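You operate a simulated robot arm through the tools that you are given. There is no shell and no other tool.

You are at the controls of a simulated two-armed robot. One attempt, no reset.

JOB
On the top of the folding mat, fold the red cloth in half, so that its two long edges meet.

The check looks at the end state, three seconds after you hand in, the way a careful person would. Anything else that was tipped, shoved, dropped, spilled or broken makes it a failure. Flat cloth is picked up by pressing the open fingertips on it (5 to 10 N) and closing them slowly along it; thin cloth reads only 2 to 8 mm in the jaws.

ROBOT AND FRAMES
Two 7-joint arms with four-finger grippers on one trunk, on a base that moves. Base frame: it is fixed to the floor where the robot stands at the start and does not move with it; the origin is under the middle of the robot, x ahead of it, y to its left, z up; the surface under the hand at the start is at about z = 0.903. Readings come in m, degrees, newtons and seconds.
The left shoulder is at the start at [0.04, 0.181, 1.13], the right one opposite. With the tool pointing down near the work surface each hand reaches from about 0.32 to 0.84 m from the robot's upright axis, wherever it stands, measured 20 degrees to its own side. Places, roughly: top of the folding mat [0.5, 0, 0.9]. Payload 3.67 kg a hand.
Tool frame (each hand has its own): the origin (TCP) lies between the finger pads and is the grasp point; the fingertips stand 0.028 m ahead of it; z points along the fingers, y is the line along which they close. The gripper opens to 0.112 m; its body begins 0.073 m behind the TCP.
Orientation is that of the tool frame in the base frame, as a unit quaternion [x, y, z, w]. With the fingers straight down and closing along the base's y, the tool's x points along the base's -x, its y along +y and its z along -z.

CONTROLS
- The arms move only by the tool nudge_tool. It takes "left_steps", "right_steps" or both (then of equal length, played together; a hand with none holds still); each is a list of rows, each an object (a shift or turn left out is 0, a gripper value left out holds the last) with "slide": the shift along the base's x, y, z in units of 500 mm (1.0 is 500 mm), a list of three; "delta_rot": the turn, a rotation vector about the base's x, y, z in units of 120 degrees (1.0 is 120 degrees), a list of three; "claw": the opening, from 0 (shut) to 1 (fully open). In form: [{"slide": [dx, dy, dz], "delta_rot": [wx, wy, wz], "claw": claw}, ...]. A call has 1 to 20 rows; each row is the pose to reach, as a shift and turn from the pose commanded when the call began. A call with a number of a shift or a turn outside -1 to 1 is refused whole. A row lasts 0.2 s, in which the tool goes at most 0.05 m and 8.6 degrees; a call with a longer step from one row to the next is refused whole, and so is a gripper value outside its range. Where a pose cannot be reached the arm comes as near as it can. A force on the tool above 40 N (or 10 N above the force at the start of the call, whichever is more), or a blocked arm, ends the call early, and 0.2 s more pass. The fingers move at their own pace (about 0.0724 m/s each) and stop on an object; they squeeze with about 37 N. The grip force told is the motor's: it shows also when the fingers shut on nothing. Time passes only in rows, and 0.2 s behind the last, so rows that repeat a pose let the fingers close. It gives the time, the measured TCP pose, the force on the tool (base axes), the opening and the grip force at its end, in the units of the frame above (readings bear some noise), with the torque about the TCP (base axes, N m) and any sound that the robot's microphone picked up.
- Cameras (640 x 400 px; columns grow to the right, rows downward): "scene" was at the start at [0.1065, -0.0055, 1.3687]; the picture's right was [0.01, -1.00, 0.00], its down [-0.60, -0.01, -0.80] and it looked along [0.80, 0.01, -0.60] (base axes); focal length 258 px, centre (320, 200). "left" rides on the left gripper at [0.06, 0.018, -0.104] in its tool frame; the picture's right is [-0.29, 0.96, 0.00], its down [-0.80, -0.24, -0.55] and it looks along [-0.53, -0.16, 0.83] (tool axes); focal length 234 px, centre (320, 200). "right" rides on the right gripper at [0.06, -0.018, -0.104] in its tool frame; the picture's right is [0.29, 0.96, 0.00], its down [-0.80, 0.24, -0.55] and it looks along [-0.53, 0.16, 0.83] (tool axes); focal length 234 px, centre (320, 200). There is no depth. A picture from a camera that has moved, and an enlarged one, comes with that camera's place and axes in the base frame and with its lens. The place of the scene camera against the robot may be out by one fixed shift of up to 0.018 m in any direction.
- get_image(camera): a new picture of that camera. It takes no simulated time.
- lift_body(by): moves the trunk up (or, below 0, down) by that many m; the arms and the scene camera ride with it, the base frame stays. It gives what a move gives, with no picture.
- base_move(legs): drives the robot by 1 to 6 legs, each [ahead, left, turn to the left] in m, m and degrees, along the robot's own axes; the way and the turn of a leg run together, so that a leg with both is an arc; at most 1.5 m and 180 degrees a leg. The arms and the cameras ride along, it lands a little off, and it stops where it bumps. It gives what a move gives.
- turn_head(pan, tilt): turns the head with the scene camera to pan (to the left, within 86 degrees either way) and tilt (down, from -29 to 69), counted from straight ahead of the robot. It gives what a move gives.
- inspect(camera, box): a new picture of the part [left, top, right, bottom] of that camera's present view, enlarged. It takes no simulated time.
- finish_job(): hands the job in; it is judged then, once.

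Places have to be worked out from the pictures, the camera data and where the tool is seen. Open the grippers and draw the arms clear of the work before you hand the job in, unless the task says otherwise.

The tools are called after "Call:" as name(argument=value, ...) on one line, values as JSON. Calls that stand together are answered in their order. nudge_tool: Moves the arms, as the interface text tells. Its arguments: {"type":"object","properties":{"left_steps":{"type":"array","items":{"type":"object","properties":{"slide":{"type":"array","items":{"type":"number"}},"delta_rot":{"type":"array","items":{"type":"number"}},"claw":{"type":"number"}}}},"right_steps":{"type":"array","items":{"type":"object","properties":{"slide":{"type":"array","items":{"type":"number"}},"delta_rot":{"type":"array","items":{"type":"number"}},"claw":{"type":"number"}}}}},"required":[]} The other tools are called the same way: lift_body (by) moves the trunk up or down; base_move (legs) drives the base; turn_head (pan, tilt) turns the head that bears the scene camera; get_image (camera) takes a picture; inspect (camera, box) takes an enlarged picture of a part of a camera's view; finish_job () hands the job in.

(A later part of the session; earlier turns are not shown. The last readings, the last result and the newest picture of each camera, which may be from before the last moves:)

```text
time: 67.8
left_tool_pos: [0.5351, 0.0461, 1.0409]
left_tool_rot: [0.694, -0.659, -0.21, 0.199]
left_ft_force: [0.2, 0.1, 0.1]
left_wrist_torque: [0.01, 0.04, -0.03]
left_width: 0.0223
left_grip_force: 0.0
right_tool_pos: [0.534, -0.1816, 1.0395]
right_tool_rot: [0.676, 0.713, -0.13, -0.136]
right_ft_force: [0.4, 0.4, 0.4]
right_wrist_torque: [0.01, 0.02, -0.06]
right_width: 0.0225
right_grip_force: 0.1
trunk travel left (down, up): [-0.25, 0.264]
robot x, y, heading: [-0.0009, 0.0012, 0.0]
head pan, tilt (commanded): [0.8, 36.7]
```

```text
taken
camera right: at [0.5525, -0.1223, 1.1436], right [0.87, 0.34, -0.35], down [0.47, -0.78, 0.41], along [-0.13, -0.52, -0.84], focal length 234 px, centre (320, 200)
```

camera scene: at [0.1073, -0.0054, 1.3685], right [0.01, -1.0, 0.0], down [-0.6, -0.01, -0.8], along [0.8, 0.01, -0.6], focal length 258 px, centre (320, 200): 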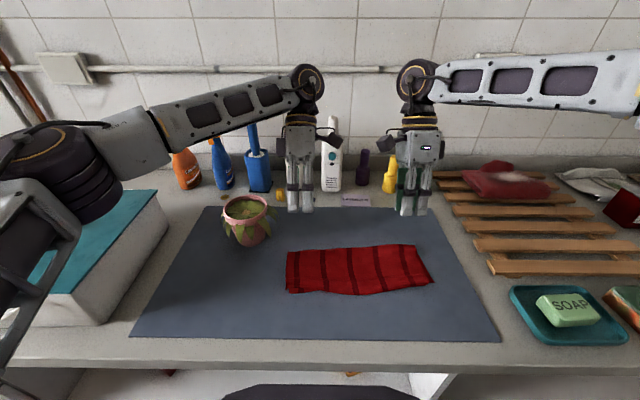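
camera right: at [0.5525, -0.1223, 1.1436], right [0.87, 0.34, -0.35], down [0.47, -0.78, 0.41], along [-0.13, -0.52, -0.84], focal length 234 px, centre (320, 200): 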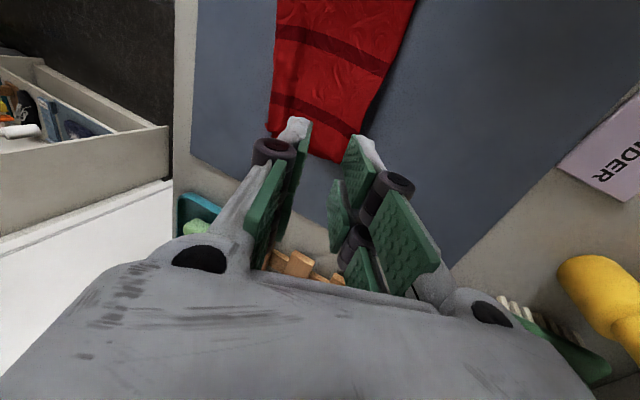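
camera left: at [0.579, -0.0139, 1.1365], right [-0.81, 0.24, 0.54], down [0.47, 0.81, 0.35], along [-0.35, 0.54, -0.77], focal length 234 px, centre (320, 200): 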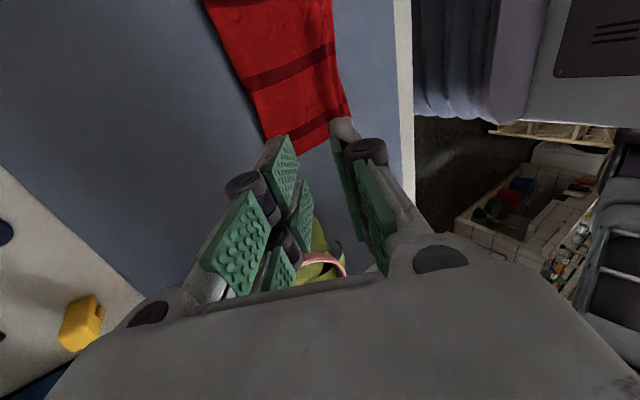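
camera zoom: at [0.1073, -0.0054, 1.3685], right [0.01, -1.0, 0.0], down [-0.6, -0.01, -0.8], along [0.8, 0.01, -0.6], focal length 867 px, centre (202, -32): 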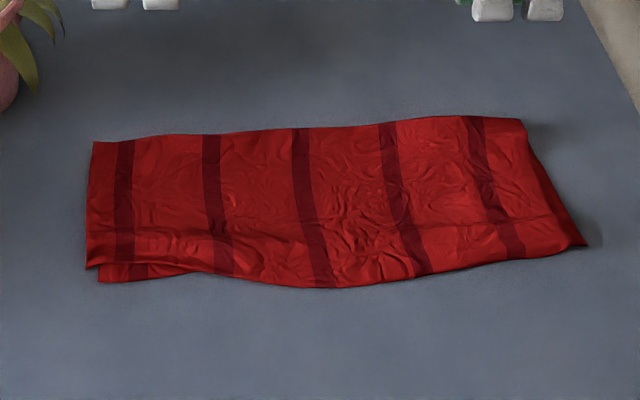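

The cloth lies folded in half with the fold away from me and the long edges together at the near side. I'll inspect the near edges and ends closely.

Call:
inspect(camera="scene", box=[278, 240, 358, 300])

Call:
inspect(camera="scene", box=[358, 235, 448, 302])

Call:
inspect(camera="right", box=[250, 0, 430, 170])

Call:
inspect(camera="left", box=[180, 0, 370, 170])

```text
6.67 times, centred on (318, 270) of scene
camera zoom: at [0.1073, -0.0054, 1.3685], right [0.01, -1.0, 0.0], down [-0.6, -0.01, -0.8], along [0.8, 0.01, -0.6], focal length 1716 px, centre (333, -267)
```

zoom: 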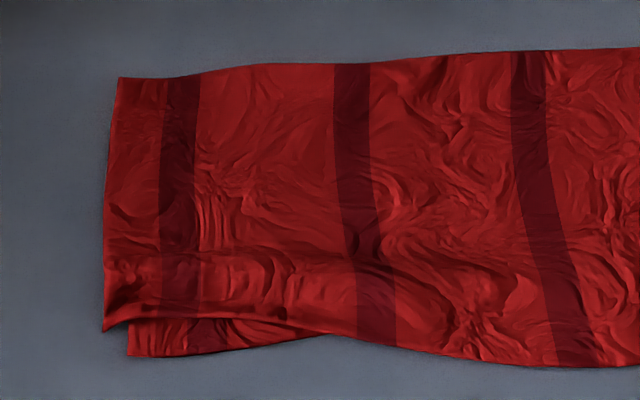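

```text
5.97 times, centred on (403, 268) of scene
camera zoom: at [0.1073, -0.0054, 1.3685], right [0.01, -1.0, 0.0], down [-0.6, -0.01, -0.8], along [0.8, 0.01, -0.6], focal length 1537 px, centre (-176, -209)
```

zoom: 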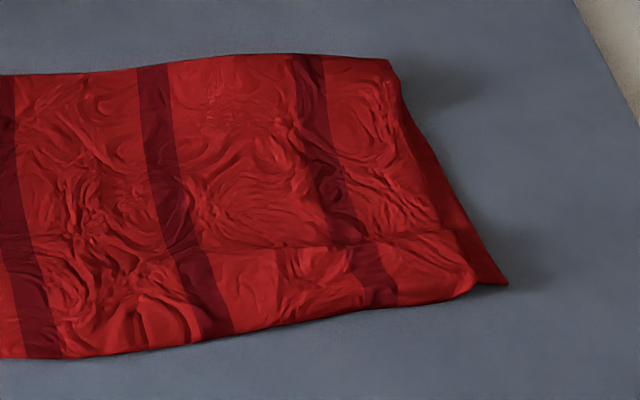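

```text
2.35 times, centred on (340, 85) of right
camera zoom: at [0.5525, -0.1223, 1.1436], right [0.87, 0.34, -0.35], down [0.47, -0.78, 0.41], along [-0.13, -0.52, -0.84], focal length 551 px, centre (273, 471)
```

zoom: 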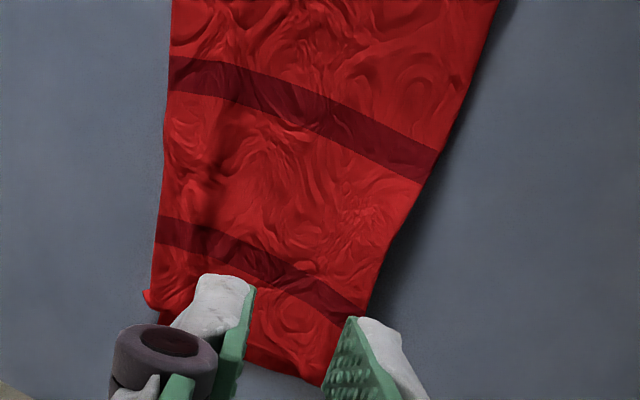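

```text
2.35 times, centred on (275, 85) of left
camera zoom: at [0.579, -0.0139, 1.1365], right [-0.81, 0.24, 0.54], down [0.47, 0.81, 0.35], along [-0.35, 0.54, -0.77], focal length 551 px, centre (426, 471)
```

zoom: 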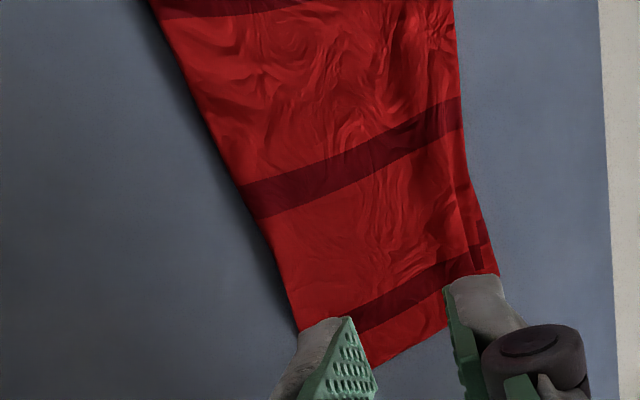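

The fold is sound: the near edges agree to within about a centimetre, but the left end of the top hem is curled and about 5–10 mm short, and the fold is a little puffy. I'll straighten the hands and hover over the cloth so I can gently press and spread the top layer flat at both ends.

Call:
nudge_tool(left_steps=[{"slide": [-0.02, -0.002, 0], "delta_rot": [0, -0.05, 0], "claw": 0.3}, {"slide": [-0.045, -0.004, 0], "delta_rot": [0, -0.1, 0], "claw": 0.4}, {"slide": [-0.07, -0.006, 0], "delta_rot": [0, -0.15, 0]}, {"slide": [-0.095, -0.008, 0], "delta_rot": [0, -0.2, 0]}, {"slide": [-0.12, -0.01, 0], "delta_rot": [0, -0.25, 0]}, {"slide": [-0.146, -0.012, 0], "delta_rot": [0, -0.28, 0]}, {"slide": [-0.146, -0.012, -0.03], "delta_rot": [0, -0.28, 0]}, {"slide": [-0.146, -0.012, -0.06], "delta_rot": [0, -0.28, 0]}, {"slide": [-0.146, -0.012, -0.06], "delta_rot": [0, -0.28, 0]}], right_steps=[{"slide": [-0.018, 0.001, 0], "delta_rot": [0, -0.03, 0], "claw": 0.3}, {"slide": [-0.036, 0.001, 0], "delta_rot": [0, -0.06, 0], "claw": 0.4}, {"slide": [-0.054, 0.002, 0], "delta_rot": [0, -0.09, 0]}, {"slide": [-0.072, 0.003, 0], "delta_rot": [0, -0.12, 0]}, {"slide": [-0.09, 0.003, 0], "delta_rot": [0, -0.15, 0]}, {"slide": [-0.108, 0.004, 0], "delta_rot": [0, -0.18, 0]}, {"slide": [-0.108, 0.004, -0.03], "delta_rot": [0, -0.18, 0]}, {"slide": [-0.108, 0.004, -0.06], "delta_rot": [0, -0.18, 0]}, {"slide": [-0.108, 0.004, -0.06], "delta_rot": [0, -0.18, 0]}])

Call:
get_image(camera="left")

Call:
get_image(camera="right")

Call:
get_image(camera="scene")

```text
time: 69.8
left_tool_pos: [0.4599, 0.0405, 1.0107]
left_tool_rot: [0.726, -0.688, 0.0, 0.0]
left_ft_force: [1.1, 0.0, -0.1]
left_wrist_torque: [0.02, 0.03, -0.02]
left_width: 0.045
left_grip_force: 0.1
right_tool_pos: [0.4778, -0.1783, 1.011]
right_tool_rot: [0.688, 0.726, 0.0, 0.001]
right_ft_force: [0.6, 1.1, 0.8]
right_wrist_torque: [0.01, 0.03, -0.02]
right_width: 0.0449
right_grip_force: 0.0
trunk travel left (down, up): [-0.25, 0.264]
robot x, y, heading: [0.0008, -0.0024, -0.1]
head pan, tilt (commanded): [0.8, 36.7]
```

```text
taken
camera left: at [0.445, -0.0204, 1.1163], right [-0.97, 0.24, 0.0], down [0.2, 0.81, 0.55], along [0.13, 0.54, -0.83], focal length 234 px, centre (320, 200)
```

left: 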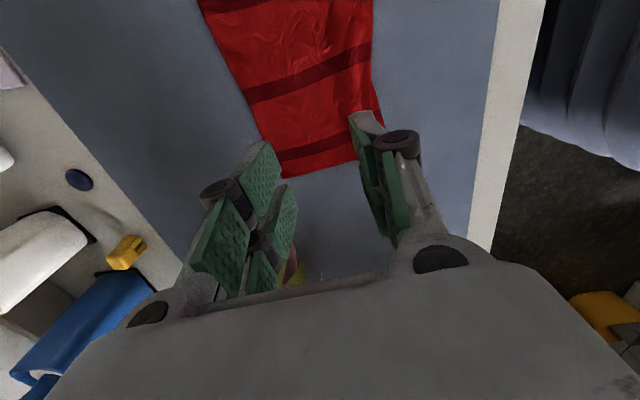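

```text
taken
camera right: at [0.4573, -0.1206, 1.1145], right [0.94, 0.34, 0.0], down [0.28, -0.78, 0.55], along [0.19, -0.52, -0.83], focal length 234 px, centre (320, 200)
```

right: 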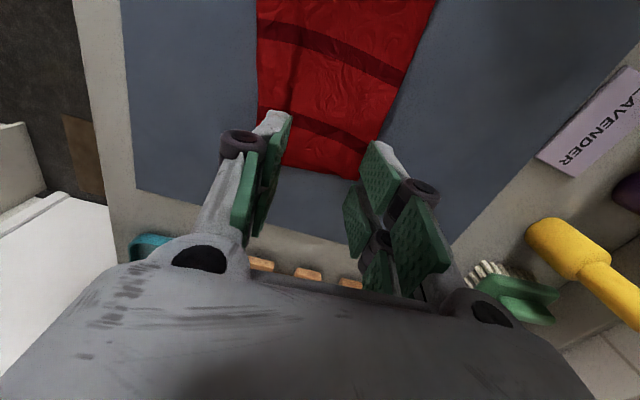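

```text
taken
camera scene: at [0.1062, -0.0057, 1.3687], right [0.01, -1.0, 0.0], down [-0.6, -0.01, -0.8], along [0.8, 0.01, -0.6], focal length 258 px, centre (320, 200)
```

scene: 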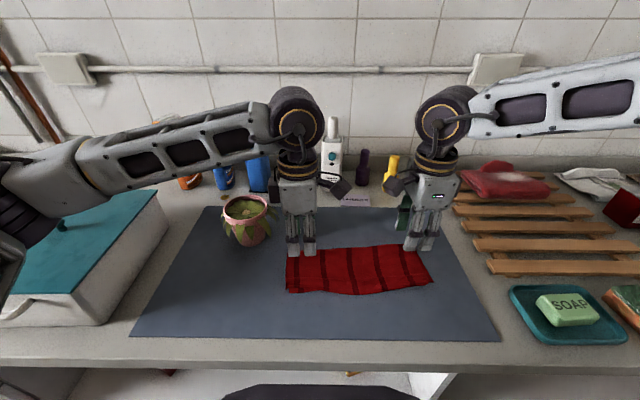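

Hand-camera views give the folded depth as about 104–105 mm (half of the 218 mm width is 109), so the fold is right. I'll now do a gentle vertical press at both ends with the fingers spread over hem and fold, lowering to just above the cloth first.

Call:
nudge_tool(left_steps=[{"slide": [-0.006, 0, -0.03], "claw": 0.55}, {"slide": [-0.006, 0, -0.07]}, {"slide": [-0.006, 0, -0.105]}, {"slide": [-0.006, 0, -0.13]}, {"slide": [-0.006, 0, -0.138]}, {"slide": [-0.006, 0, -0.138]}], right_steps=[{"slide": [-0.004, 0, -0.03], "claw": 0.55}, {"slide": [-0.004, 0, -0.07]}, {"slide": [-0.004, 0, -0.105]}, {"slide": [-0.004, 0, -0.13]}, {"slide": [-0.004, 0, -0.138]}, {"slide": [-0.004, 0, -0.138]}])

```text
time: 71.2
left_tool_pos: [0.4571, 0.0392, 0.9417]
left_tool_rot: [0.725, -0.689, 0.0, 0.001]
left_ft_force: [-0.8, 0.1, 0.4]
left_wrist_torque: [-0.01, 0.01, -0.01]
left_width: 0.0616
left_grip_force: 0.0
right_tool_pos: [0.4763, -0.1786, 0.9408]
right_tool_rot: [0.689, 0.725, 0.0, 0.0]
right_ft_force: [0.0, 0.4, 0.6]
right_wrist_torque: [0.01, 0.0, 0.02]
right_width: 0.0615
right_grip_force: 0.1
trunk travel left (down, up): [-0.25, 0.264]
robot x, y, heading: [0.0028, 0.0043, 0.2]
head pan, tilt (commanded): [0.8, 36.7]
```

The tips are about 8 mm above the mat with no contact force. I'll press down in small steps to a light touch.

Call:
nudge_tool(left_steps=[{"slide": [0, 0, -0.004]}, {"slide": [0, 0, -0.008]}, {"slide": [0, 0, -0.012]}, {"slide": [0, 0, -0.014]}, {"slide": [0, 0, -0.014]}], right_steps=[{"slide": [0, 0, -0.004]}, {"slide": [0, 0, -0.008]}, {"slide": [0, 0, -0.012]}, {"slide": [0, 0, -0.014]}, {"slide": [0, 0, -0.014]}])

```text
time: 72.4
left_tool_pos: [0.4572, 0.0408, 0.9361]
left_tool_rot: [0.725, -0.688, 0.0, 0.0]
left_ft_force: [0.7, -0.3, 2.0]
left_wrist_torque: [0.0, 0.09, 0.01]
left_width: 0.0619
left_grip_force: 0.1
right_tool_pos: [0.4767, -0.179, 0.934]
right_tool_rot: [0.688, 0.725, -0.001, 0.0]
right_ft_force: [0.1, -1.1, -1.4]
right_wrist_torque: [-0.02, 0.0, 0.03]
right_width: 0.0618
right_grip_force: 0.0
trunk travel left (down, up): [-0.25, 0.264]
robot x, y, heading: [-0.0005, -0.0009, -0.1]
head pan, tilt (commanded): [0.8, 36.7]
```

A light touch begins on the left (2 N). I'll lower 1–1.5 mm more.

Call:
nudge_tool(left_steps=[{"slide": [0, 0, -0.002]}, {"slide": [0, 0, -0.003]}, {"slide": [0, 0, -0.003]}], right_steps=[{"slide": [0, 0, -0.002]}, {"slide": [0, 0, -0.003]}, {"slide": [0, 0, -0.003]}])

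```text
time: 73.2
left_tool_pos: [0.4578, 0.04, 0.9329]
left_tool_rot: [0.726, -0.688, 0.0, 0.0]
left_ft_force: [0.2, 0.1, 1.4]
left_wrist_torque: [0.0, 0.03, 0.0]
left_width: 0.0617
left_grip_force: 0.0
right_tool_pos: [0.4785, -0.1789, 0.9324]
right_tool_rot: [0.688, 0.725, 0.0, 0.0]
right_ft_force: [0.1, -0.5, -0.6]
right_wrist_torque: [-0.01, 0.02, 0.01]
right_width: 0.0616
right_grip_force: 0.0
trunk travel left (down, up): [-0.25, 0.264]
robot x, y, heading: [0.0012, -0.0004, -0.1]
head pan, tilt (commanded): [0.8, 36.7]
```

Still very light. I'll go another millimetre.

Call:
nudge_tool(left_steps=[{"slide": [0, 0, -0.001]}, {"slide": [0, 0, -0.002]}, {"slide": [0, 0, -0.002]}], right_steps=[{"slide": [0, 0, -0.001]}, {"slide": [0, 0, -0.0024]}, {"slide": [0, 0, -0.0024]}])

Call:
inspect(camera="scene", box=[260, 210, 450, 328])

```text
time: 74.0
left_tool_pos: [0.4584, 0.0395, 0.9327]
left_tool_rot: [0.725, -0.689, 0.0, 0.001]
left_ft_force: [0.5, 0.3, -0.7]
left_wrist_torque: [0.0, 0.01, 0.01]
left_width: 0.0615
left_grip_force: 0.1
right_tool_pos: [0.4774, -0.1784, 0.9313]
right_tool_rot: [0.688, 0.725, 0.001, 0.0]
right_ft_force: [-0.4, -0.1, -0.1]
right_wrist_torque: [-0.03, 0.02, 0.01]
right_width: 0.0617
right_grip_force: 0.0
trunk travel left (down, up): [-0.25, 0.264]
robot x, y, heading: [-0.0015, -0.0014, 0.1]
head pan, tilt (commanded): [0.8, 36.7]
```

```text
3.37 times, centred on (355, 269) of scene
camera zoom: at [0.1064, -0.0054, 1.3687], right [0.01, -1.0, 0.0], down [-0.6, -0.01, -0.8], along [0.8, 0.01, -0.6], focal length 867 px, centre (202, -32)
```

zoom: 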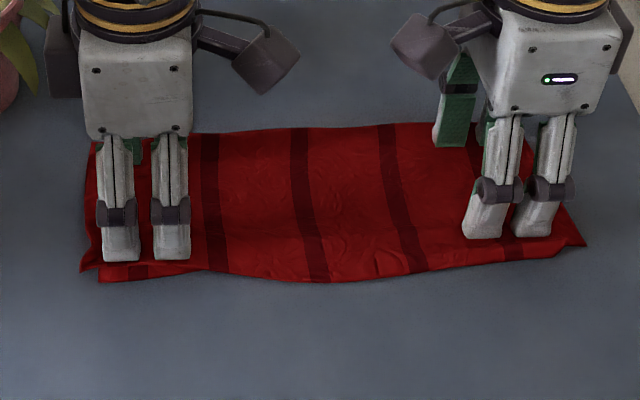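

The fingers rest over the hem and the cloth already looks smoother. I'll press slightly further for real contact.

Call:
nudge_tool(left_steps=[{"slide": [0, 0, -0.002]}, {"slide": [0, 0, -0.003]}, {"slide": [0, 0, -0.003]}], right_steps=[{"slide": [0, 0, -0.002]}, {"slide": [0, 0, -0.003]}, {"slide": [0, 0, -0.003]}])

```text
time: 74.8
left_tool_pos: [0.4591, 0.0394, 0.9321]
left_tool_rot: [0.726, -0.688, 0.0, 0.0]
left_ft_force: [0.6, 0.2, 0.4]
left_wrist_torque: [-0.02, 0.02, 0.0]
left_width: 0.0615
left_grip_force: 0.0
right_tool_pos: [0.4784, -0.1779, 0.9314]
right_tool_rot: [0.689, 0.725, -0.001, 0.0]
right_ft_force: [1.2, 0.4, 4.7]
right_wrist_torque: [-0.01, 0.1, -0.03]
right_width: 0.062
right_grip_force: 0.4
trunk travel left (down, up): [-0.25, 0.264]
robot x, y, heading: [0.0017, -0.001, -0.1]
head pan, tilt (commanded): [0.8, 36.7]
```

The right touches at 5 N. I'll bring the left down 0.8 mm and hold the right.

Call:
nudge_tool(left_steps=[{"slide": [0, 0, -0.001]}, {"slide": [0, 0, -0.0018]}, {"slide": [0, 0, -0.0018]}], right_steps=[{"slide": [0, 0, 0]}, {"slide": [0, 0, 0]}, {"slide": [0, 0, 0]}])

```text
time: 75.6
left_tool_pos: [0.4577, 0.0392, 0.931]
left_tool_rot: [0.725, -0.689, 0.0, 0.001]
left_ft_force: [1.0, 0.2, 0.9]
left_wrist_torque: [0.02, 0.06, 0.02]
left_width: 0.0617
left_grip_force: 0.3
right_tool_pos: [0.4771, -0.1785, 0.9297]
right_tool_rot: [0.688, 0.725, -0.001, 0.0]
right_ft_force: [2.0, 1.5, 5.2]
right_wrist_torque: [-0.03, 0.06, -0.04]
right_width: 0.062
right_grip_force: 0.3
trunk travel left (down, up): [-0.25, 0.264]
robot x, y, heading: [0.0011, -0.0022, -0.1]
head pan, tilt (commanded): [0.8, 36.7]
```

Right is steady at 5 N and the left is only just touching. I'll lower the left another 0.6 mm, then spread both claws by about 15 mm to draw the top layer flat.

Call:
nudge_tool(left_steps=[{"slide": [0, 0, -0.0014]}, {"slide": [0, 0, -0.0014], "claw": 0.57}, {"slide": [0, 0, -0.0014], "claw": 0.59}, {"slide": [0, 0, -0.0014], "claw": 0.61}, {"slide": [0, 0, -0.0014], "claw": 0.63}], right_steps=[{"slide": [0, 0, 0]}, {"slide": [0, 0, 0], "claw": 0.57}, {"slide": [0, 0, 0], "claw": 0.59}, {"slide": [0, 0, 0], "claw": 0.61}, {"slide": [0, 0, 0], "claw": 0.63}])

Call:
inspect(camera="scene", box=[260, 210, 450, 328])

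```text
time: 76.8
left_tool_pos: [0.4573, 0.0397, 0.9306]
left_tool_rot: [0.725, -0.688, 0.001, 0.0]
left_ft_force: [-0.4, -0.1, 0.2]
left_wrist_torque: [0.0, 0.0, 0.03]
left_width: 0.0705
left_grip_force: 0.1
right_tool_pos: [0.4777, -0.1782, 0.9295]
right_tool_rot: [0.688, 0.725, -0.001, 0.0]
right_ft_force: [-0.6, 0.5, 0.4]
right_wrist_torque: [0.0, 0.01, 0.0]
right_width: 0.0705
right_grip_force: 0.1
trunk travel left (down, up): [-0.25, 0.264]
robot x, y, heading: [0.0037, 0.0001, 0.1]
head pan, tilt (commanded): [0.8, 36.7]
```

```text
3.37 times, centred on (355, 269) of scene
camera zoom: at [0.1064, -0.0055, 1.3686], right [0.01, -1.0, 0.0], down [-0.6, -0.01, -0.8], along [0.8, 0.01, -0.6], focal length 867 px, centre (202, -32)
```

zoom: 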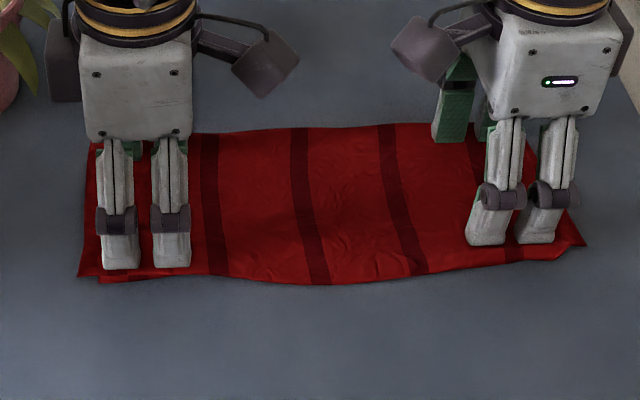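

That drew the left hem out nicely; the bottom layer now barely shows. I'll lift both hands straight up and inspect the result.

Call:
nudge_tool(left_steps=[{"slide": [0, 0, 0.01]}, {"slide": [0, 0, 0.03]}, {"slide": [0, 0, 0.08]}, {"slide": [0, 0, 0.15]}, {"slide": [0, 0, 0.22]}, {"slide": [0, 0, 0.28]}, {"slide": [0, 0, 0.28]}], right_steps=[{"slide": [0, 0, 0.01]}, {"slide": [0, 0, 0.03]}, {"slide": [0, 0, 0.08]}, {"slide": [0, 0, 0.15]}, {"slide": [0, 0, 0.22]}, {"slide": [0, 0, 0.28]}, {"slide": [0, 0, 0.28]}])

Call:
inspect(camera="scene", box=[260, 210, 450, 328])

Call:
get_image(camera="left")

Call:
get_image(camera="right")

```text
time: 78.4
left_tool_pos: [0.4583, 0.042, 1.0693]
left_tool_rot: [0.726, -0.688, 0.0, -0.001]
left_ft_force: [0.6, -0.3, 0.2]
left_wrist_torque: [0.0, 0.02, 0.01]
left_width: 0.0705
left_grip_force: 0.1
right_tool_pos: [0.4768, -0.1766, 1.0719]
right_tool_rot: [0.688, 0.726, -0.001, -0.001]
right_ft_force: [0.1, 0.4, -0.5]
right_wrist_torque: [0.02, 0.01, 0.02]
right_width: 0.0708
right_grip_force: 0.0
trunk travel left (down, up): [-0.25, 0.264]
robot x, y, heading: [-0.0016, -0.0032, 0.1]
head pan, tilt (commanded): [0.8, 36.7]
```

```text
3.37 times, centred on (355, 269) of scene
camera zoom: at [0.107, -0.0054, 1.3686], right [0.01, -1.0, 0.0], down [-0.6, -0.01, -0.8], along [0.8, 0.01, -0.6], focal length 867 px, centre (202, -32)
```

zoom: 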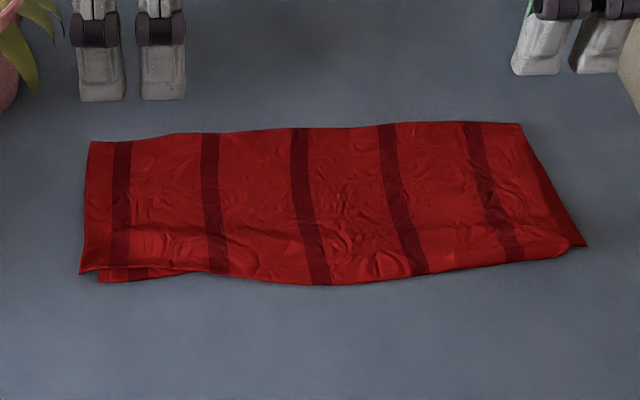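

```text
taken
camera left: at [0.4423, -0.0187, 1.1734], right [-0.97, 0.24, 0.0], down [0.2, 0.81, 0.55], along [0.13, 0.54, -0.83], focal length 234 px, centre (320, 200)
```

left: 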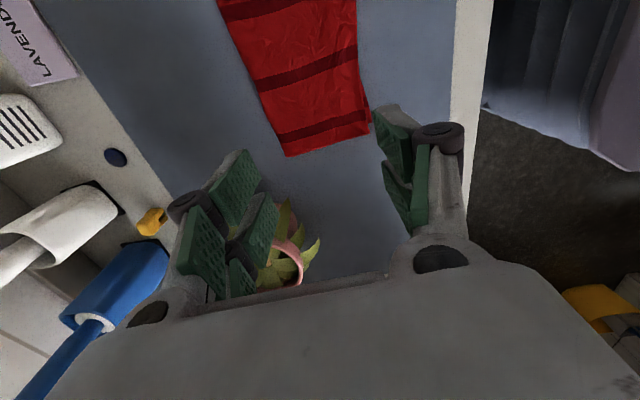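

```text
taken
camera right: at [0.4565, -0.1188, 1.1749], right [0.94, 0.34, 0.0], down [0.28, -0.78, 0.55], along [0.19, -0.52, -0.83], focal length 234 px, centre (320, 200)
```

right: 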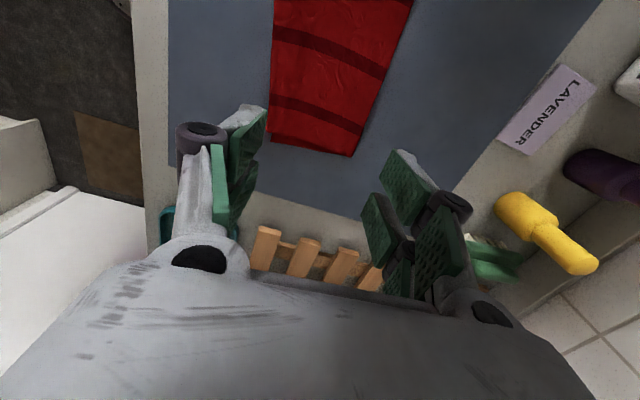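

Both layers now lie flat; from the corner positions the top layer's near edge sits about 13 mm to the left of the bottom's and bows forward about 1 cm in the middle. I'll try one gentle correction, starting with closed fingertips lowered over the near hem at both ends.

Call:
nudge_tool(left_steps=[{"slide": [-0.02, -0.001, 0], "claw": 0}, {"slide": [-0.045, -0.002, 0]}, {"slide": [-0.0666, -0.004, -0.03]}, {"slide": [-0.0666, -0.004, -0.1]}, {"slide": [-0.0666, -0.004, -0.17]}, {"slide": [-0.0666, -0.004, -0.23]}, {"slide": [-0.0666, -0.004, -0.26]}, {"slide": [-0.0666, -0.004, -0.26]}], right_steps=[{"slide": [-0.02, -0.001, 0], "claw": 0}, {"slide": [-0.045, -0.002, 0]}, {"slide": [-0.0736, -0.003, -0.03]}, {"slide": [-0.0736, -0.003, -0.1]}, {"slide": [-0.0736, -0.003, -0.17]}, {"slide": [-0.0736, -0.003, -0.23]}, {"slide": [-0.0736, -0.003, -0.264]}, {"slide": [-0.0736, -0.003, -0.264]}])

Call:
inspect(camera="scene", box=[260, 210, 450, 328])

```text
time: 80.2
left_tool_pos: [0.4231, 0.039, 0.9394]
left_tool_rot: [0.725, -0.688, -0.001, 0.0]
left_ft_force: [0.3, -0.2, 1.0]
left_wrist_torque: [0.0, -0.01, 0.03]
left_width: 0.0001
left_grip_force: 35.9
right_tool_pos: [0.4396, -0.1809, 0.9377]
right_tool_rot: [0.688, 0.726, -0.001, 0.001]
right_ft_force: [0.2, -0.3, 1.3]
right_wrist_torque: [0.03, 0.02, 0.01]
right_width: 0.0001
right_grip_force: 35.6
trunk travel left (down, up): [-0.25, 0.264]
robot x, y, heading: [0.0008, -0.001, -0.1]
head pan, tilt (commanded): [0.8, 36.7]
```

```text
3.37 times, centred on (355, 269) of scene
camera zoom: at [0.106, -0.0055, 1.3687], right [0.01, -1.0, 0.0], down [-0.6, -0.01, -0.8], along [0.8, 0.01, -0.6], focal length 867 px, centre (202, -32)
```

zoom: 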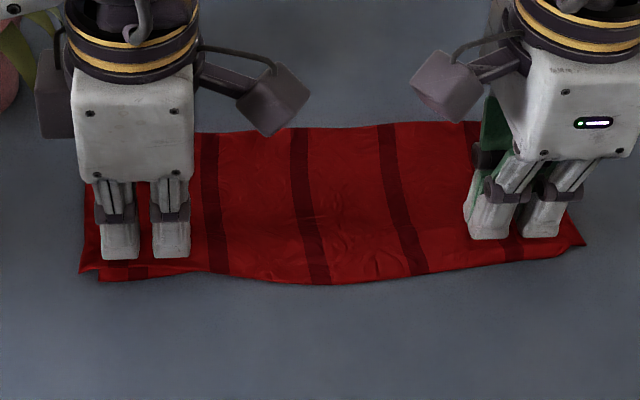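

The closed tips hover just above the hem at both ends. I'll lower to a light contact.

Call:
nudge_tool(left_steps=[{"slide": [0, 0, -0.005]}, {"slide": [0, 0, -0.01]}, {"slide": [0, 0, -0.014]}, {"slide": [0, 0, -0.014]}], right_steps=[{"slide": [0, 0, -0.004]}, {"slide": [0, 0, -0.008]}, {"slide": [0, 0, -0.011]}, {"slide": [0, 0, -0.011]}])

```text
time: 81.2
left_tool_pos: [0.4244, 0.0377, 0.9315]
left_tool_rot: [0.725, -0.688, 0.001, 0.0]
left_ft_force: [0.1, 0.2, 0.6]
left_wrist_torque: [0.0, 0.0, -0.03]
left_width: 0.0
left_grip_force: 35.7
right_tool_pos: [0.4414, -0.1792, 0.9332]
right_tool_rot: [0.689, 0.725, 0.0, 0.0]
right_ft_force: [-0.2, -1.0, 0.7]
right_wrist_torque: [0.0, -0.01, -0.04]
right_width: 0.0
right_grip_force: 35.2
trunk travel left (down, up): [-0.25, 0.264]
robot x, y, heading: [0.0006, -0.0007, -0.1]
head pan, tilt (commanded): [0.8, 36.7]
```

Still free. I'll lower another millimetre or so.

Call:
nudge_tool(left_steps=[{"slide": [0, 0, -0.0015]}, {"slide": [0, 0, -0.003]}, {"slide": [0, 0, -0.003]}], right_steps=[{"slide": [0, 0, -0.002]}, {"slide": [0, 0, -0.0045]}, {"slide": [0, 0, -0.0045]}])

```text
time: 82.0
left_tool_pos: [0.4246, 0.0376, 0.931]
left_tool_rot: [0.725, -0.688, 0.0, -0.001]
left_ft_force: [0.3, 0.4, 0.2]
left_wrist_torque: [0.02, 0.03, -0.02]
left_width: 0.0002
left_grip_force: 35.8
right_tool_pos: [0.4415, -0.1793, 0.9315]
right_tool_rot: [0.688, 0.726, 0.0, 0.0]
right_ft_force: [-0.1, -1.7, 3.5]
right_wrist_torque: [-0.06, 0.01, 0.0]
right_width: 0.0
right_grip_force: 35.4
trunk travel left (down, up): [-0.25, 0.264]
robot x, y, heading: [-0.002, -0.0023, 0.3]
head pan, tilt (commanded): [0.8, 36.7]
```

The right touches at 3.5 N. I'll bring the left down a further millimetre.

Call:
nudge_tool(left_steps=[{"slide": [0, 0, -0.0015]}, {"slide": [0, 0, -0.0024]}, {"slide": [0, 0, -0.0024]}], right_steps=[{"slide": [0, 0, 0]}, {"slide": [0, 0, 0]}, {"slide": [0, 0, 0]}])

```text
time: 82.8
left_tool_pos: [0.4234, 0.038, 0.9304]
left_tool_rot: [0.725, -0.688, 0.0, -0.001]
left_ft_force: [-0.1, 3.0, 8.9]
left_wrist_torque: [0.1, 0.03, 0.02]
left_width: 0.0
left_grip_force: 35.5
right_tool_pos: [0.4407, -0.1813, 0.9295]
right_tool_rot: [0.688, 0.726, -0.001, 0.0]
right_ft_force: [1.6, -0.9, 2.6]
right_wrist_torque: [-0.04, -0.02, 0.04]
right_width: 0.0
right_grip_force: 35.8
trunk travel left (down, up): [-0.25, 0.264]
robot x, y, heading: [-0.0016, -0.0014, 0.5]
head pan, tilt (commanded): [0.8, 36.7]
```

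Left 9 N, right 3 N. Now I'll shift the top hem about 12 mm to the right, with the left end also drawn 6 mm toward me.

Call:
nudge_tool(left_steps=[{"slide": [-0.002, -0.004, 0]}, {"slide": [-0.004, -0.008, 0]}, {"slide": [-0.006, -0.012, 0]}, {"slide": [-0.008, -0.016, 0]}, {"slide": [-0.01, -0.02, 0]}, {"slide": [-0.012, -0.024, 0]}, {"slide": [-0.012, -0.024, 0]}], right_steps=[{"slide": [0, -0.004, -0.0006]}, {"slide": [0, -0.008, -0.0008]}, {"slide": [0, -0.012, -0.0008]}, {"slide": [0, -0.016, -0.0008]}, {"slide": [0, -0.02, -0.0008]}, {"slide": [0, -0.024, -0.0008]}, {"slide": [0, -0.024, -0.0008]}])

Call:
inspect(camera="scene", box=[260, 210, 450, 328])

```text
time: 84.4
left_tool_pos: [0.4166, 0.0252, 0.9311]
left_tool_rot: [0.725, -0.689, 0.0, 0.0]
left_ft_force: [-0.3, 1.3, 1.6]
left_wrist_torque: [0.04, 0.05, 0.02]
left_width: 0.0
left_grip_force: 35.4
right_tool_pos: [0.4392, -0.1912, 0.9296]
right_tool_rot: [0.688, 0.725, 0.001, 0.0]
right_ft_force: [-1.0, 4.4, 9.9]
right_wrist_torque: [0.01, -0.02, 0.0]
right_width: 0.0001
right_grip_force: 35.7
trunk travel left (down, up): [-0.25, 0.264]
robot x, y, heading: [0.0008, 0.0039, 0.0]
head pan, tilt (commanded): [0.8, 36.7]
```

```text
3.37 times, centred on (355, 269) of scene
camera zoom: at [0.1046, -0.005, 1.3689], right [0.01, -1.0, 0.0], down [-0.6, -0.01, -0.8], along [0.8, 0.01, -0.6], focal length 867 px, centre (202, -32)
```

zoom: 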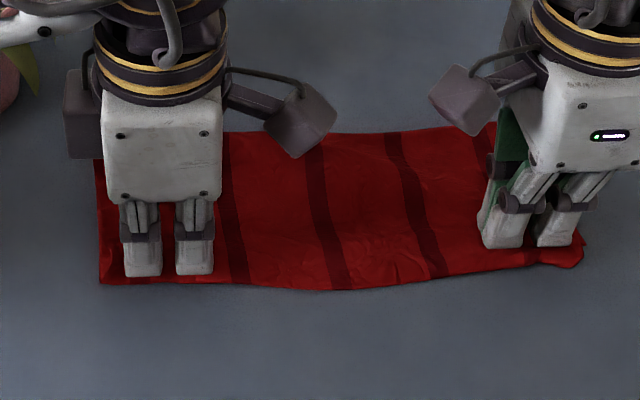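

The left end now shows a single clean edge. I'll lift both hands and look again.

Call:
nudge_tool(left_steps=[{"slide": [0, 0, 0.01]}, {"slide": [0, 0, 0.04]}, {"slide": [0, 0, 0.1]}, {"slide": [0, 0, 0.18]}, {"slide": [0, 0, 0.26]}, {"slide": [0, 0, 0.28]}, {"slide": [0, 0, 0.28]}], right_steps=[{"slide": [0, 0, 0.01]}, {"slide": [0, 0, 0.04]}, {"slide": [0, 0, 0.1]}, {"slide": [0, 0, 0.18]}, {"slide": [0, 0, 0.26]}, {"slide": [0, 0, 0.28]}, {"slide": [0, 0, 0.28]}])

Call:
inspect(camera="scene", box=[260, 210, 450, 328])

Call:
get_image(camera="left")

Call:
get_image(camera="right")

```text
time: 86.0
left_tool_pos: [0.4172, 0.0254, 1.0722]
left_tool_rot: [0.725, -0.689, 0.0, -0.001]
left_ft_force: [0.3, 0.0, 0.2]
left_wrist_torque: [0.01, 0.02, 0.01]
left_width: 0.0001
left_grip_force: 35.6
right_tool_pos: [0.4385, -0.1911, 1.0707]
right_tool_rot: [0.688, 0.725, 0.0, 0.0]
right_ft_force: [-0.7, 0.4, 0.2]
right_wrist_torque: [0.01, 0.02, 0.0]
right_width: 0.0001
right_grip_force: 35.9
trunk travel left (down, up): [-0.25, 0.264]
robot x, y, heading: [0.0011, 0.0016, 0.0]
head pan, tilt (commanded): [0.8, 36.7]
```

```text
3.37 times, centred on (355, 269) of scene
camera zoom: at [0.1062, -0.0054, 1.3687], right [0.01, -1.0, 0.0], down [-0.6, -0.01, -0.8], along [0.8, 0.01, -0.6], focal length 867 px, centre (202, -32)
```

zoom: 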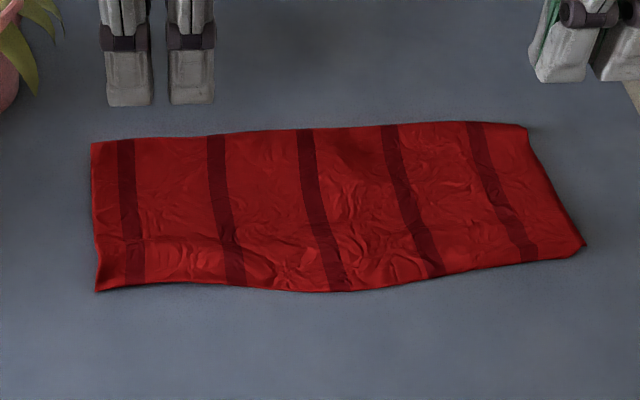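

```text
taken
camera left: at [0.4015, -0.0347, 1.1764], right [-0.97, 0.24, 0.0], down [0.2, 0.81, 0.55], along [0.13, 0.54, -0.83], focal length 234 px, centre (320, 200)
```

left: 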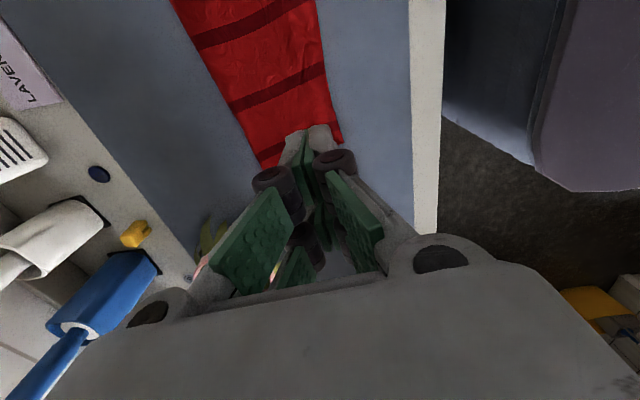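

```text
taken
camera right: at [0.4174, -0.1333, 1.174], right [0.94, 0.34, 0.0], down [0.28, -0.78, 0.55], along [0.19, -0.52, -0.83], focal length 234 px, centre (320, 200)
```

right: 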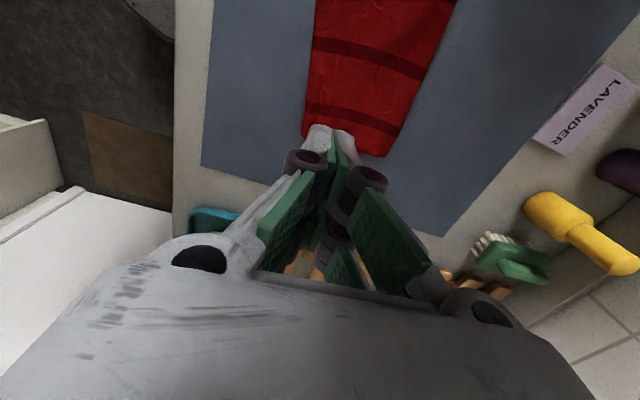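

The ends now match cleanly on both sides. Only the middle of the top edge still bows forward about 1 cm, so I'll park the left hand up and away and bring the right hand over the middle to ease the top layer back slightly.

Call:
nudge_tool(left_steps=[{"slide": [0, 0.02, 0.06]}, {"slide": [-0.01, 0.08, 0.1]}, {"slide": [-0.02, 0.14, 0.1]}, {"slide": [-0.03, 0.2, 0.1]}, {"slide": [-0.034, 0.26, 0.1]}, {"slide": [-0.034, 0.26, 0.1]}, {"slide": [-0.034, 0.26, 0.1]}, {"slide": [-0.034, 0.26, 0.1]}, {"slide": [-0.034, 0.26, 0.1]}], right_steps=[{"slide": [0, 0, 0], "claw": 0.6}, {"slide": [0, 0, 0]}, {"slide": [0, 0, 0]}, {"slide": [0.01, 0.05, 0]}, {"slide": [0.02, 0.1, 0]}, {"slide": [0.035, 0.16, 0]}, {"slide": [0.047, 0.212, -0.05]}, {"slide": [0.047, 0.212, -0.12]}, {"slide": [0.047, 0.212, -0.12]}])

Call:
get_image(camera="scene")

Call:
get_image(camera="right")

```text
time: 88.0
left_tool_pos: [0.4034, 0.1554, 1.1211]
left_tool_rot: [0.725, -0.688, 0.0, 0.0]
left_ft_force: [0.2, 0.3, 0.1]
left_wrist_torque: [-0.02, 0.03, 0.0]
left_width: 0.0003
left_grip_force: 35.9
right_tool_pos: [0.4642, -0.086, 1.0105]
right_tool_rot: [0.688, 0.725, 0.0, -0.001]
right_ft_force: [0.2, 0.0, -0.9]
right_wrist_torque: [0.01, 0.0, 0.02]
right_width: 0.0672
right_grip_force: 0.1
trunk travel left (down, up): [-0.25, 0.264]
robot x, y, heading: [0.0012, -0.0006, 0.4]
head pan, tilt (commanded): [0.8, 36.7]
```

```text
taken
camera scene: at [0.1063, -0.0051, 1.3687], right [0.01, -1.0, 0.0], down [-0.6, -0.01, -0.8], along [0.8, 0.01, -0.6], focal length 258 px, centre (320, 200)
```

scene: 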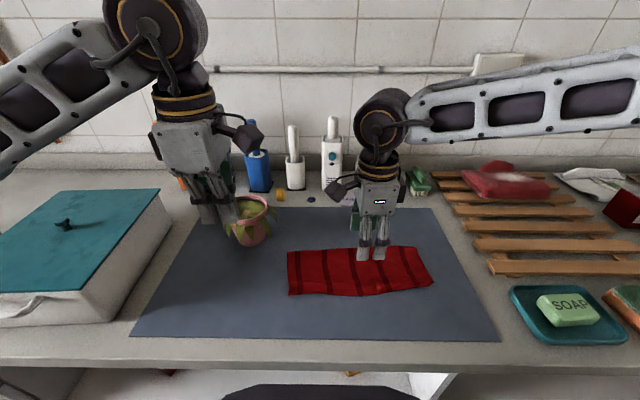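

```text
taken
camera right: at [0.4436, -0.0264, 1.1129], right [0.94, 0.34, 0.0], down [0.28, -0.78, 0.55], along [0.19, -0.52, -0.83], focal length 234 px, centre (320, 200)
```

right: 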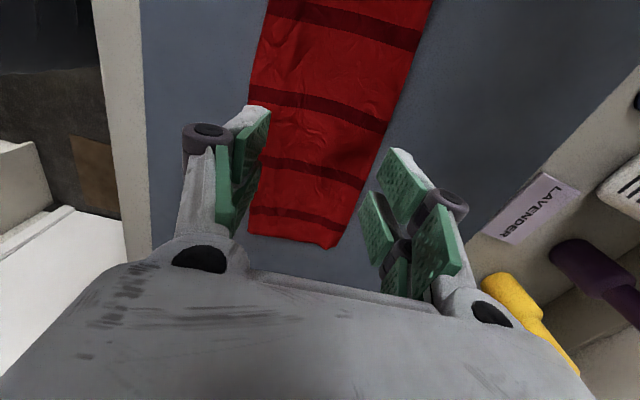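

The middle of the top edge is about 12 mm ahead of the line between its corners near y≈-0.075. I'll lower the right hand, fingers spread over the top layer, to near contact.

Call:
nudge_tool(right_steps=[{"slide": [0, 0, -0.05]}, {"slide": [0, 0, -0.1]}, {"slide": [0, 0, -0.135]}, {"slide": [0, 0, -0.15]}, {"slide": [0, 0, -0.154]}, {"slide": [0, 0, -0.154]}])

```text
time: 89.4
left_tool_pos: [0.4031, 0.1542, 1.121]
left_tool_rot: [0.726, -0.688, 0.0, 0.0]
left_ft_force: [-0.8, -0.2, -0.1]
left_wrist_torque: [0.0, 0.0, 0.0]
left_width: 0.0
left_grip_force: 35.8
right_tool_pos: [0.4649, -0.0857, 0.9332]
right_tool_rot: [0.689, 0.725, 0.0, 0.001]
right_ft_force: [0.1, 0.4, 0.4]
right_wrist_torque: [0.0, 0.0, 0.01]
right_width: 0.0671
right_grip_force: 0.0
trunk travel left (down, up): [-0.25, 0.264]
robot x, y, heading: [0.0012, -0.0004, -0.0]
head pan, tilt (commanded): [0.8, 36.7]
```

Not touching yet at z=0.933. I'll lower by another 1.5 mm.

Call:
nudge_tool(right_steps=[{"slide": [0, 0, -0.0015]}, {"slide": [0, 0, -0.003]}, {"slide": [0, 0, -0.003]}])

Call:
nudge_tool(right_steps=[{"slide": [0, 0, -0.001]}, {"slide": [0, 0, -0.0016]}, {"slide": [0, 0, -0.0016]}])

```text
time: 90.2
left_tool_pos: [0.4021, 0.1549, 1.1206]
left_tool_rot: [0.725, -0.688, 0.001, 0.0]
left_ft_force: [0.9, 0.2, 0.5]
left_wrist_torque: [-0.01, -0.03, 0.04]
left_width: 0.0001
left_grip_force: 35.5
right_tool_pos: [0.4636, -0.0865, 0.9315]
right_tool_rot: [0.688, 0.726, 0.0, 0.0]
right_ft_force: [0.3, 0.6, 0.1]
right_wrist_torque: [0.0, -0.04, -0.04]
right_width: 0.0673
right_grip_force: 0.1
trunk travel left (down, up): [-0.25, 0.264]
robot x, y, heading: [0.0016, -0.0031, -0.1]
head pan, tilt (commanded): [0.8, 36.7]
```

```text
time: 91.0
left_tool_pos: [0.4015, 0.155, 1.1211]
left_tool_rot: [0.725, -0.689, 0.0, 0.0]
left_ft_force: [0.4, -1.3, -0.8]
left_wrist_torque: [0.0, -0.04, -0.02]
left_width: 0.0
left_grip_force: 36.0
right_tool_pos: [0.4633, -0.0864, 0.9308]
right_tool_rot: [0.689, 0.725, 0.0, 0.0]
right_ft_force: [0.0, -0.2, 0.2]
right_wrist_torque: [0.01, -0.03, 0.02]
right_width: 0.067
right_grip_force: 0.0
trunk travel left (down, up): [-0.25, 0.264]
robot x, y, heading: [-0.0009, -0.0017, 0.2]
head pan, tilt (commanded): [0.8, 36.7]
```

Still no load. I'll continue in small steps until I feel a few newtons.

Call:
nudge_tool(right_steps=[{"slide": [0, 0, -0.001]}, {"slide": [0, 0, -0.002]}, {"slide": [0, 0, -0.002]}])

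```text
time: 91.8
left_tool_pos: [0.403, 0.1546, 1.1222]
left_tool_rot: [0.725, -0.689, 0.0, 0.0]
left_ft_force: [-0.5, -0.3, -0.2]
left_wrist_torque: [0.04, 0.01, 0.0]
left_width: 0.0
left_grip_force: 35.5
right_tool_pos: [0.4646, -0.0859, 0.9299]
right_tool_rot: [0.688, 0.725, -0.001, -0.001]
right_ft_force: [0.4, 0.0, 0.3]
right_wrist_torque: [-0.03, 0.0, 0.01]
right_width: 0.0672
right_grip_force: 0.0
trunk travel left (down, up): [-0.25, 0.264]
robot x, y, heading: [0.0033, -0.0037, -0.1]
head pan, tilt (commanded): [0.8, 36.7]
```

Call:
nudge_tool(right_steps=[{"slide": [0, 0, -0.001]}, {"slide": [0, 0, -0.0024]}, {"slide": [0, 0, -0.0024]}])

```text
time: 92.6
left_tool_pos: [0.4032, 0.1551, 1.1218]
left_tool_rot: [0.725, -0.688, 0.0, 0.0]
left_ft_force: [-0.2, 0.0, 0.3]
left_wrist_torque: [-0.03, 0.01, -0.01]
left_width: 0.0
left_grip_force: 35.4
right_tool_pos: [0.4648, -0.0868, 0.9287]
right_tool_rot: [0.689, 0.725, 0.0, 0.0]
right_ft_force: [0.8, -0.6, 5.5]
right_wrist_torque: [-0.02, 0.07, 0.0]
right_width: 0.0677
right_grip_force: 0.3
trunk travel left (down, up): [-0.25, 0.264]
robot x, y, heading: [-0.0002, 0.0012, -0.1]
head pan, tilt (commanded): [0.8, 36.7]
```

The right now presses the top layer at 5.5 N. I'll slide it 11 mm away from me (+x) to bring the bowed middle back, then look.

Call:
nudge_tool(right_steps=[{"slide": [0.004, 0, 0]}, {"slide": [0.008, 0, 0]}, {"slide": [0.012, 0, 0]}, {"slide": [0.016, 0, 0]}, {"slide": [0.02, 0, 0]}, {"slide": [0.022, 0, 0]}, {"slide": [0.022, 0, 0]}])

Call:
inspect(camera="scene", box=[260, 210, 450, 328])

```text
time: 94.2
left_tool_pos: [0.4015, 0.155, 1.1221]
left_tool_rot: [0.726, -0.688, 0.0, 0.0]
left_ft_force: [0.7, 0.3, -1.0]
left_wrist_torque: [0.01, 0.0, 0.02]
left_width: 0.0001
left_grip_force: 35.9
right_tool_pos: [0.4753, -0.0855, 0.9286]
right_tool_rot: [0.688, 0.725, 0.001, 0.001]
right_ft_force: [-0.3, -0.5, 6.5]
right_wrist_torque: [-0.01, 0.21, -0.01]
right_width: 0.0679
right_grip_force: 1.3
trunk travel left (down, up): [-0.25, 0.264]
robot x, y, heading: [-0.0045, -0.0025, 0.2]
head pan, tilt (commanded): [0.8, 36.7]
```

```text
3.37 times, centred on (355, 269) of scene
camera zoom: at [0.1056, -0.0053, 1.3688], right [0.01, -1.0, 0.0], down [-0.6, -0.01, -0.8], along [0.8, 0.01, -0.6], focal length 867 px, centre (202, -32)
```

zoom: 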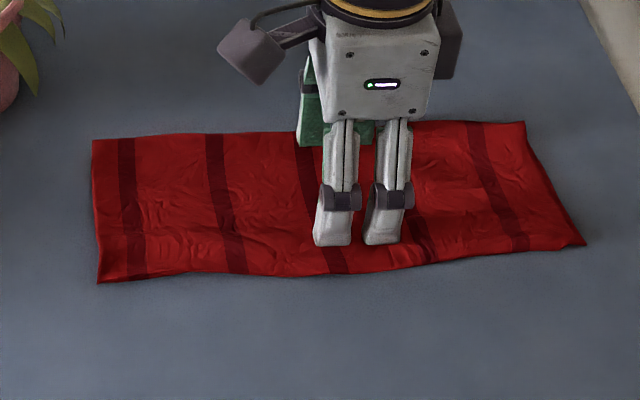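

The near edge is now almost straight. I'll lift the right hand up carefully and inspect.

Call:
nudge_tool(right_steps=[{"slide": [0, 0, 0.01]}, {"slide": [0, 0, 0.03]}, {"slide": [0, 0, 0.08]}, {"slide": [0, 0, 0.16]}, {"slide": [0, 0, 0.24]}, {"slide": [0, 0, 0.3]}, {"slide": [0, 0, 0.3]}])

Call:
inspect(camera="scene", box=[260, 210, 450, 328])

Call:
get_image(camera="right")

```text
time: 95.8
left_tool_pos: [0.4026, 0.1541, 1.1206]
left_tool_rot: [0.725, -0.688, 0.0, 0.0]
left_ft_force: [-0.7, 0.1, 1.2]
left_wrist_torque: [0.02, -0.05, -0.01]
left_width: 0.0
left_grip_force: 35.9
right_tool_pos: [0.4765, -0.0868, 1.0764]
right_tool_rot: [0.689, 0.725, 0.0, -0.001]
right_ft_force: [0.1, 0.3, 0.3]
right_wrist_torque: [0.01, -0.02, 0.0]
right_width: 0.0674
right_grip_force: 0.1
trunk travel left (down, up): [-0.25, 0.264]
robot x, y, heading: [0.0027, -0.0016, 0.0]
head pan, tilt (commanded): [0.8, 36.7]
```

```text
3.37 times, centred on (355, 269) of scene
camera zoom: at [0.1067, -0.0055, 1.3686], right [0.01, -1.0, 0.0], down [-0.6, -0.01, -0.8], along [0.8, 0.01, -0.6], focal length 867 px, centre (202, -32)
```

zoom: 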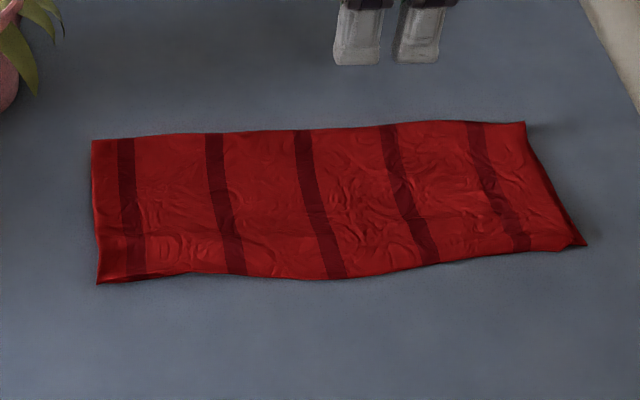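

```text
taken
camera right: at [0.4559, -0.0275, 1.1803], right [0.94, 0.34, 0.0], down [0.28, -0.78, 0.55], along [0.19, -0.52, -0.83], focal length 234 px, centre (320, 200)
```

right: 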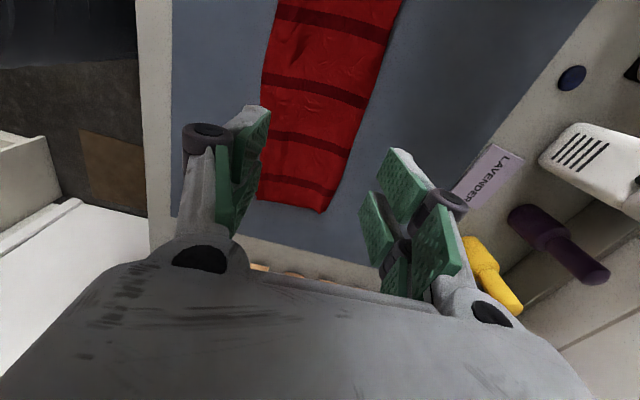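

The folded cloth is neat: the long edges meet, it lies flat on the mat, and nothing else has been touched. I'll raise both hands, move them clear to the sides and open the grippers.

Call:
nudge_tool(left_steps=[{"slide": [0, 0, 0.05]}, {"slide": [-0.01, 0.02, 0.1]}, {"slide": [-0.03, 0.04, 0.12]}, {"slide": [-0.05, 0.06, 0.12]}, {"slide": [-0.06, 0.08, 0.12], "claw": 0.3}, {"slide": [-0.06, 0.08, 0.12], "claw": 0.6}, {"slide": [-0.06, 0.08, 0.12], "claw": 1}, {"slide": [-0.06, 0.08, 0.12], "claw": 1}, {"slide": [-0.06, 0.08, 0.12], "claw": 1}, {"slide": [-0.06, 0.08, 0.12], "claw": 1}], right_steps=[{"slide": [0, 0, 0.06]}, {"slide": [0, 0, 0.12]}, {"slide": [-0.01, -0.06, 0.14]}, {"slide": [-0.02, -0.13, 0.14]}, {"slide": [-0.03, -0.2, 0.14]}, {"slide": [-0.04, -0.27, 0.14]}, {"slide": [-0.05, -0.34, 0.14]}, {"slide": [-0.06, -0.42, 0.14], "claw": 1}, {"slide": [-0.06, -0.42, 0.14], "claw": 1}, {"slide": [-0.06, -0.42, 0.14], "claw": 1}])

Call:
get_image(camera="scene")

Call:
inspect(camera="scene", box=[200, 180, 460, 342])

```text
time: 98.0
left_tool_pos: [0.3711, 0.1966, 1.1803]
left_tool_rot: [0.725, -0.688, 0.0, 0.0]
left_ft_force: [0.4, -0.6, -0.3]
left_wrist_torque: [0.04, -0.02, 0.01]
left_width: 0.1117
left_grip_force: 0.1
right_tool_pos: [0.4456, -0.2976, 1.1464]
right_tool_rot: [0.689, 0.725, 0.0, -0.001]
right_ft_force: [-1.0, 0.1, -1.4]
right_wrist_torque: [0.0, 0.03, 0.01]
right_width: 0.1122
right_grip_force: 0.1
trunk travel left (down, up): [-0.25, 0.264]
robot x, y, heading: [0.0017, 0.0015, -0.1]
head pan, tilt (commanded): [0.8, 36.7]
```

```text
taken
camera scene: at [0.1062, -0.0057, 1.3687], right [0.01, -1.0, 0.0], down [-0.6, -0.01, -0.8], along [0.8, 0.01, -0.6], focal length 258 px, centre (320, 200)
```

scene: 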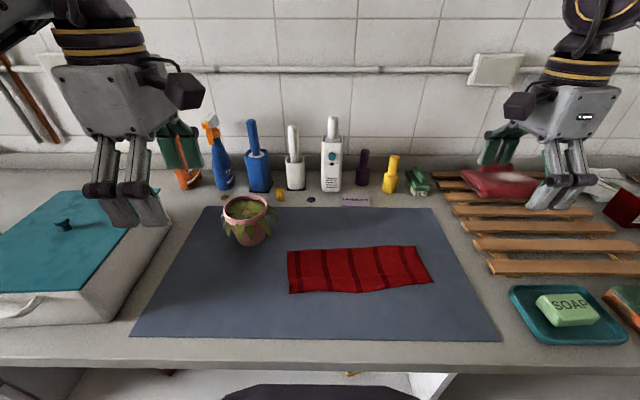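

```text
2.46 times, centred on (330, 261) of scene
camera zoom: at [0.1062, -0.0057, 1.3687], right [0.01, -1.0, 0.0], down [-0.6, -0.01, -0.8], along [0.8, 0.01, -0.6], focal length 634 px, centre (295, 50)
```

zoom: 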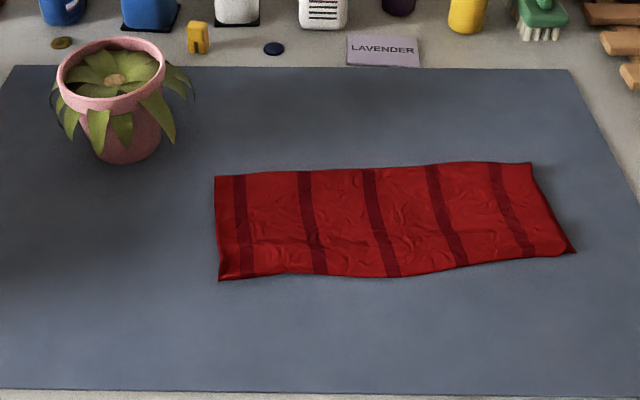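

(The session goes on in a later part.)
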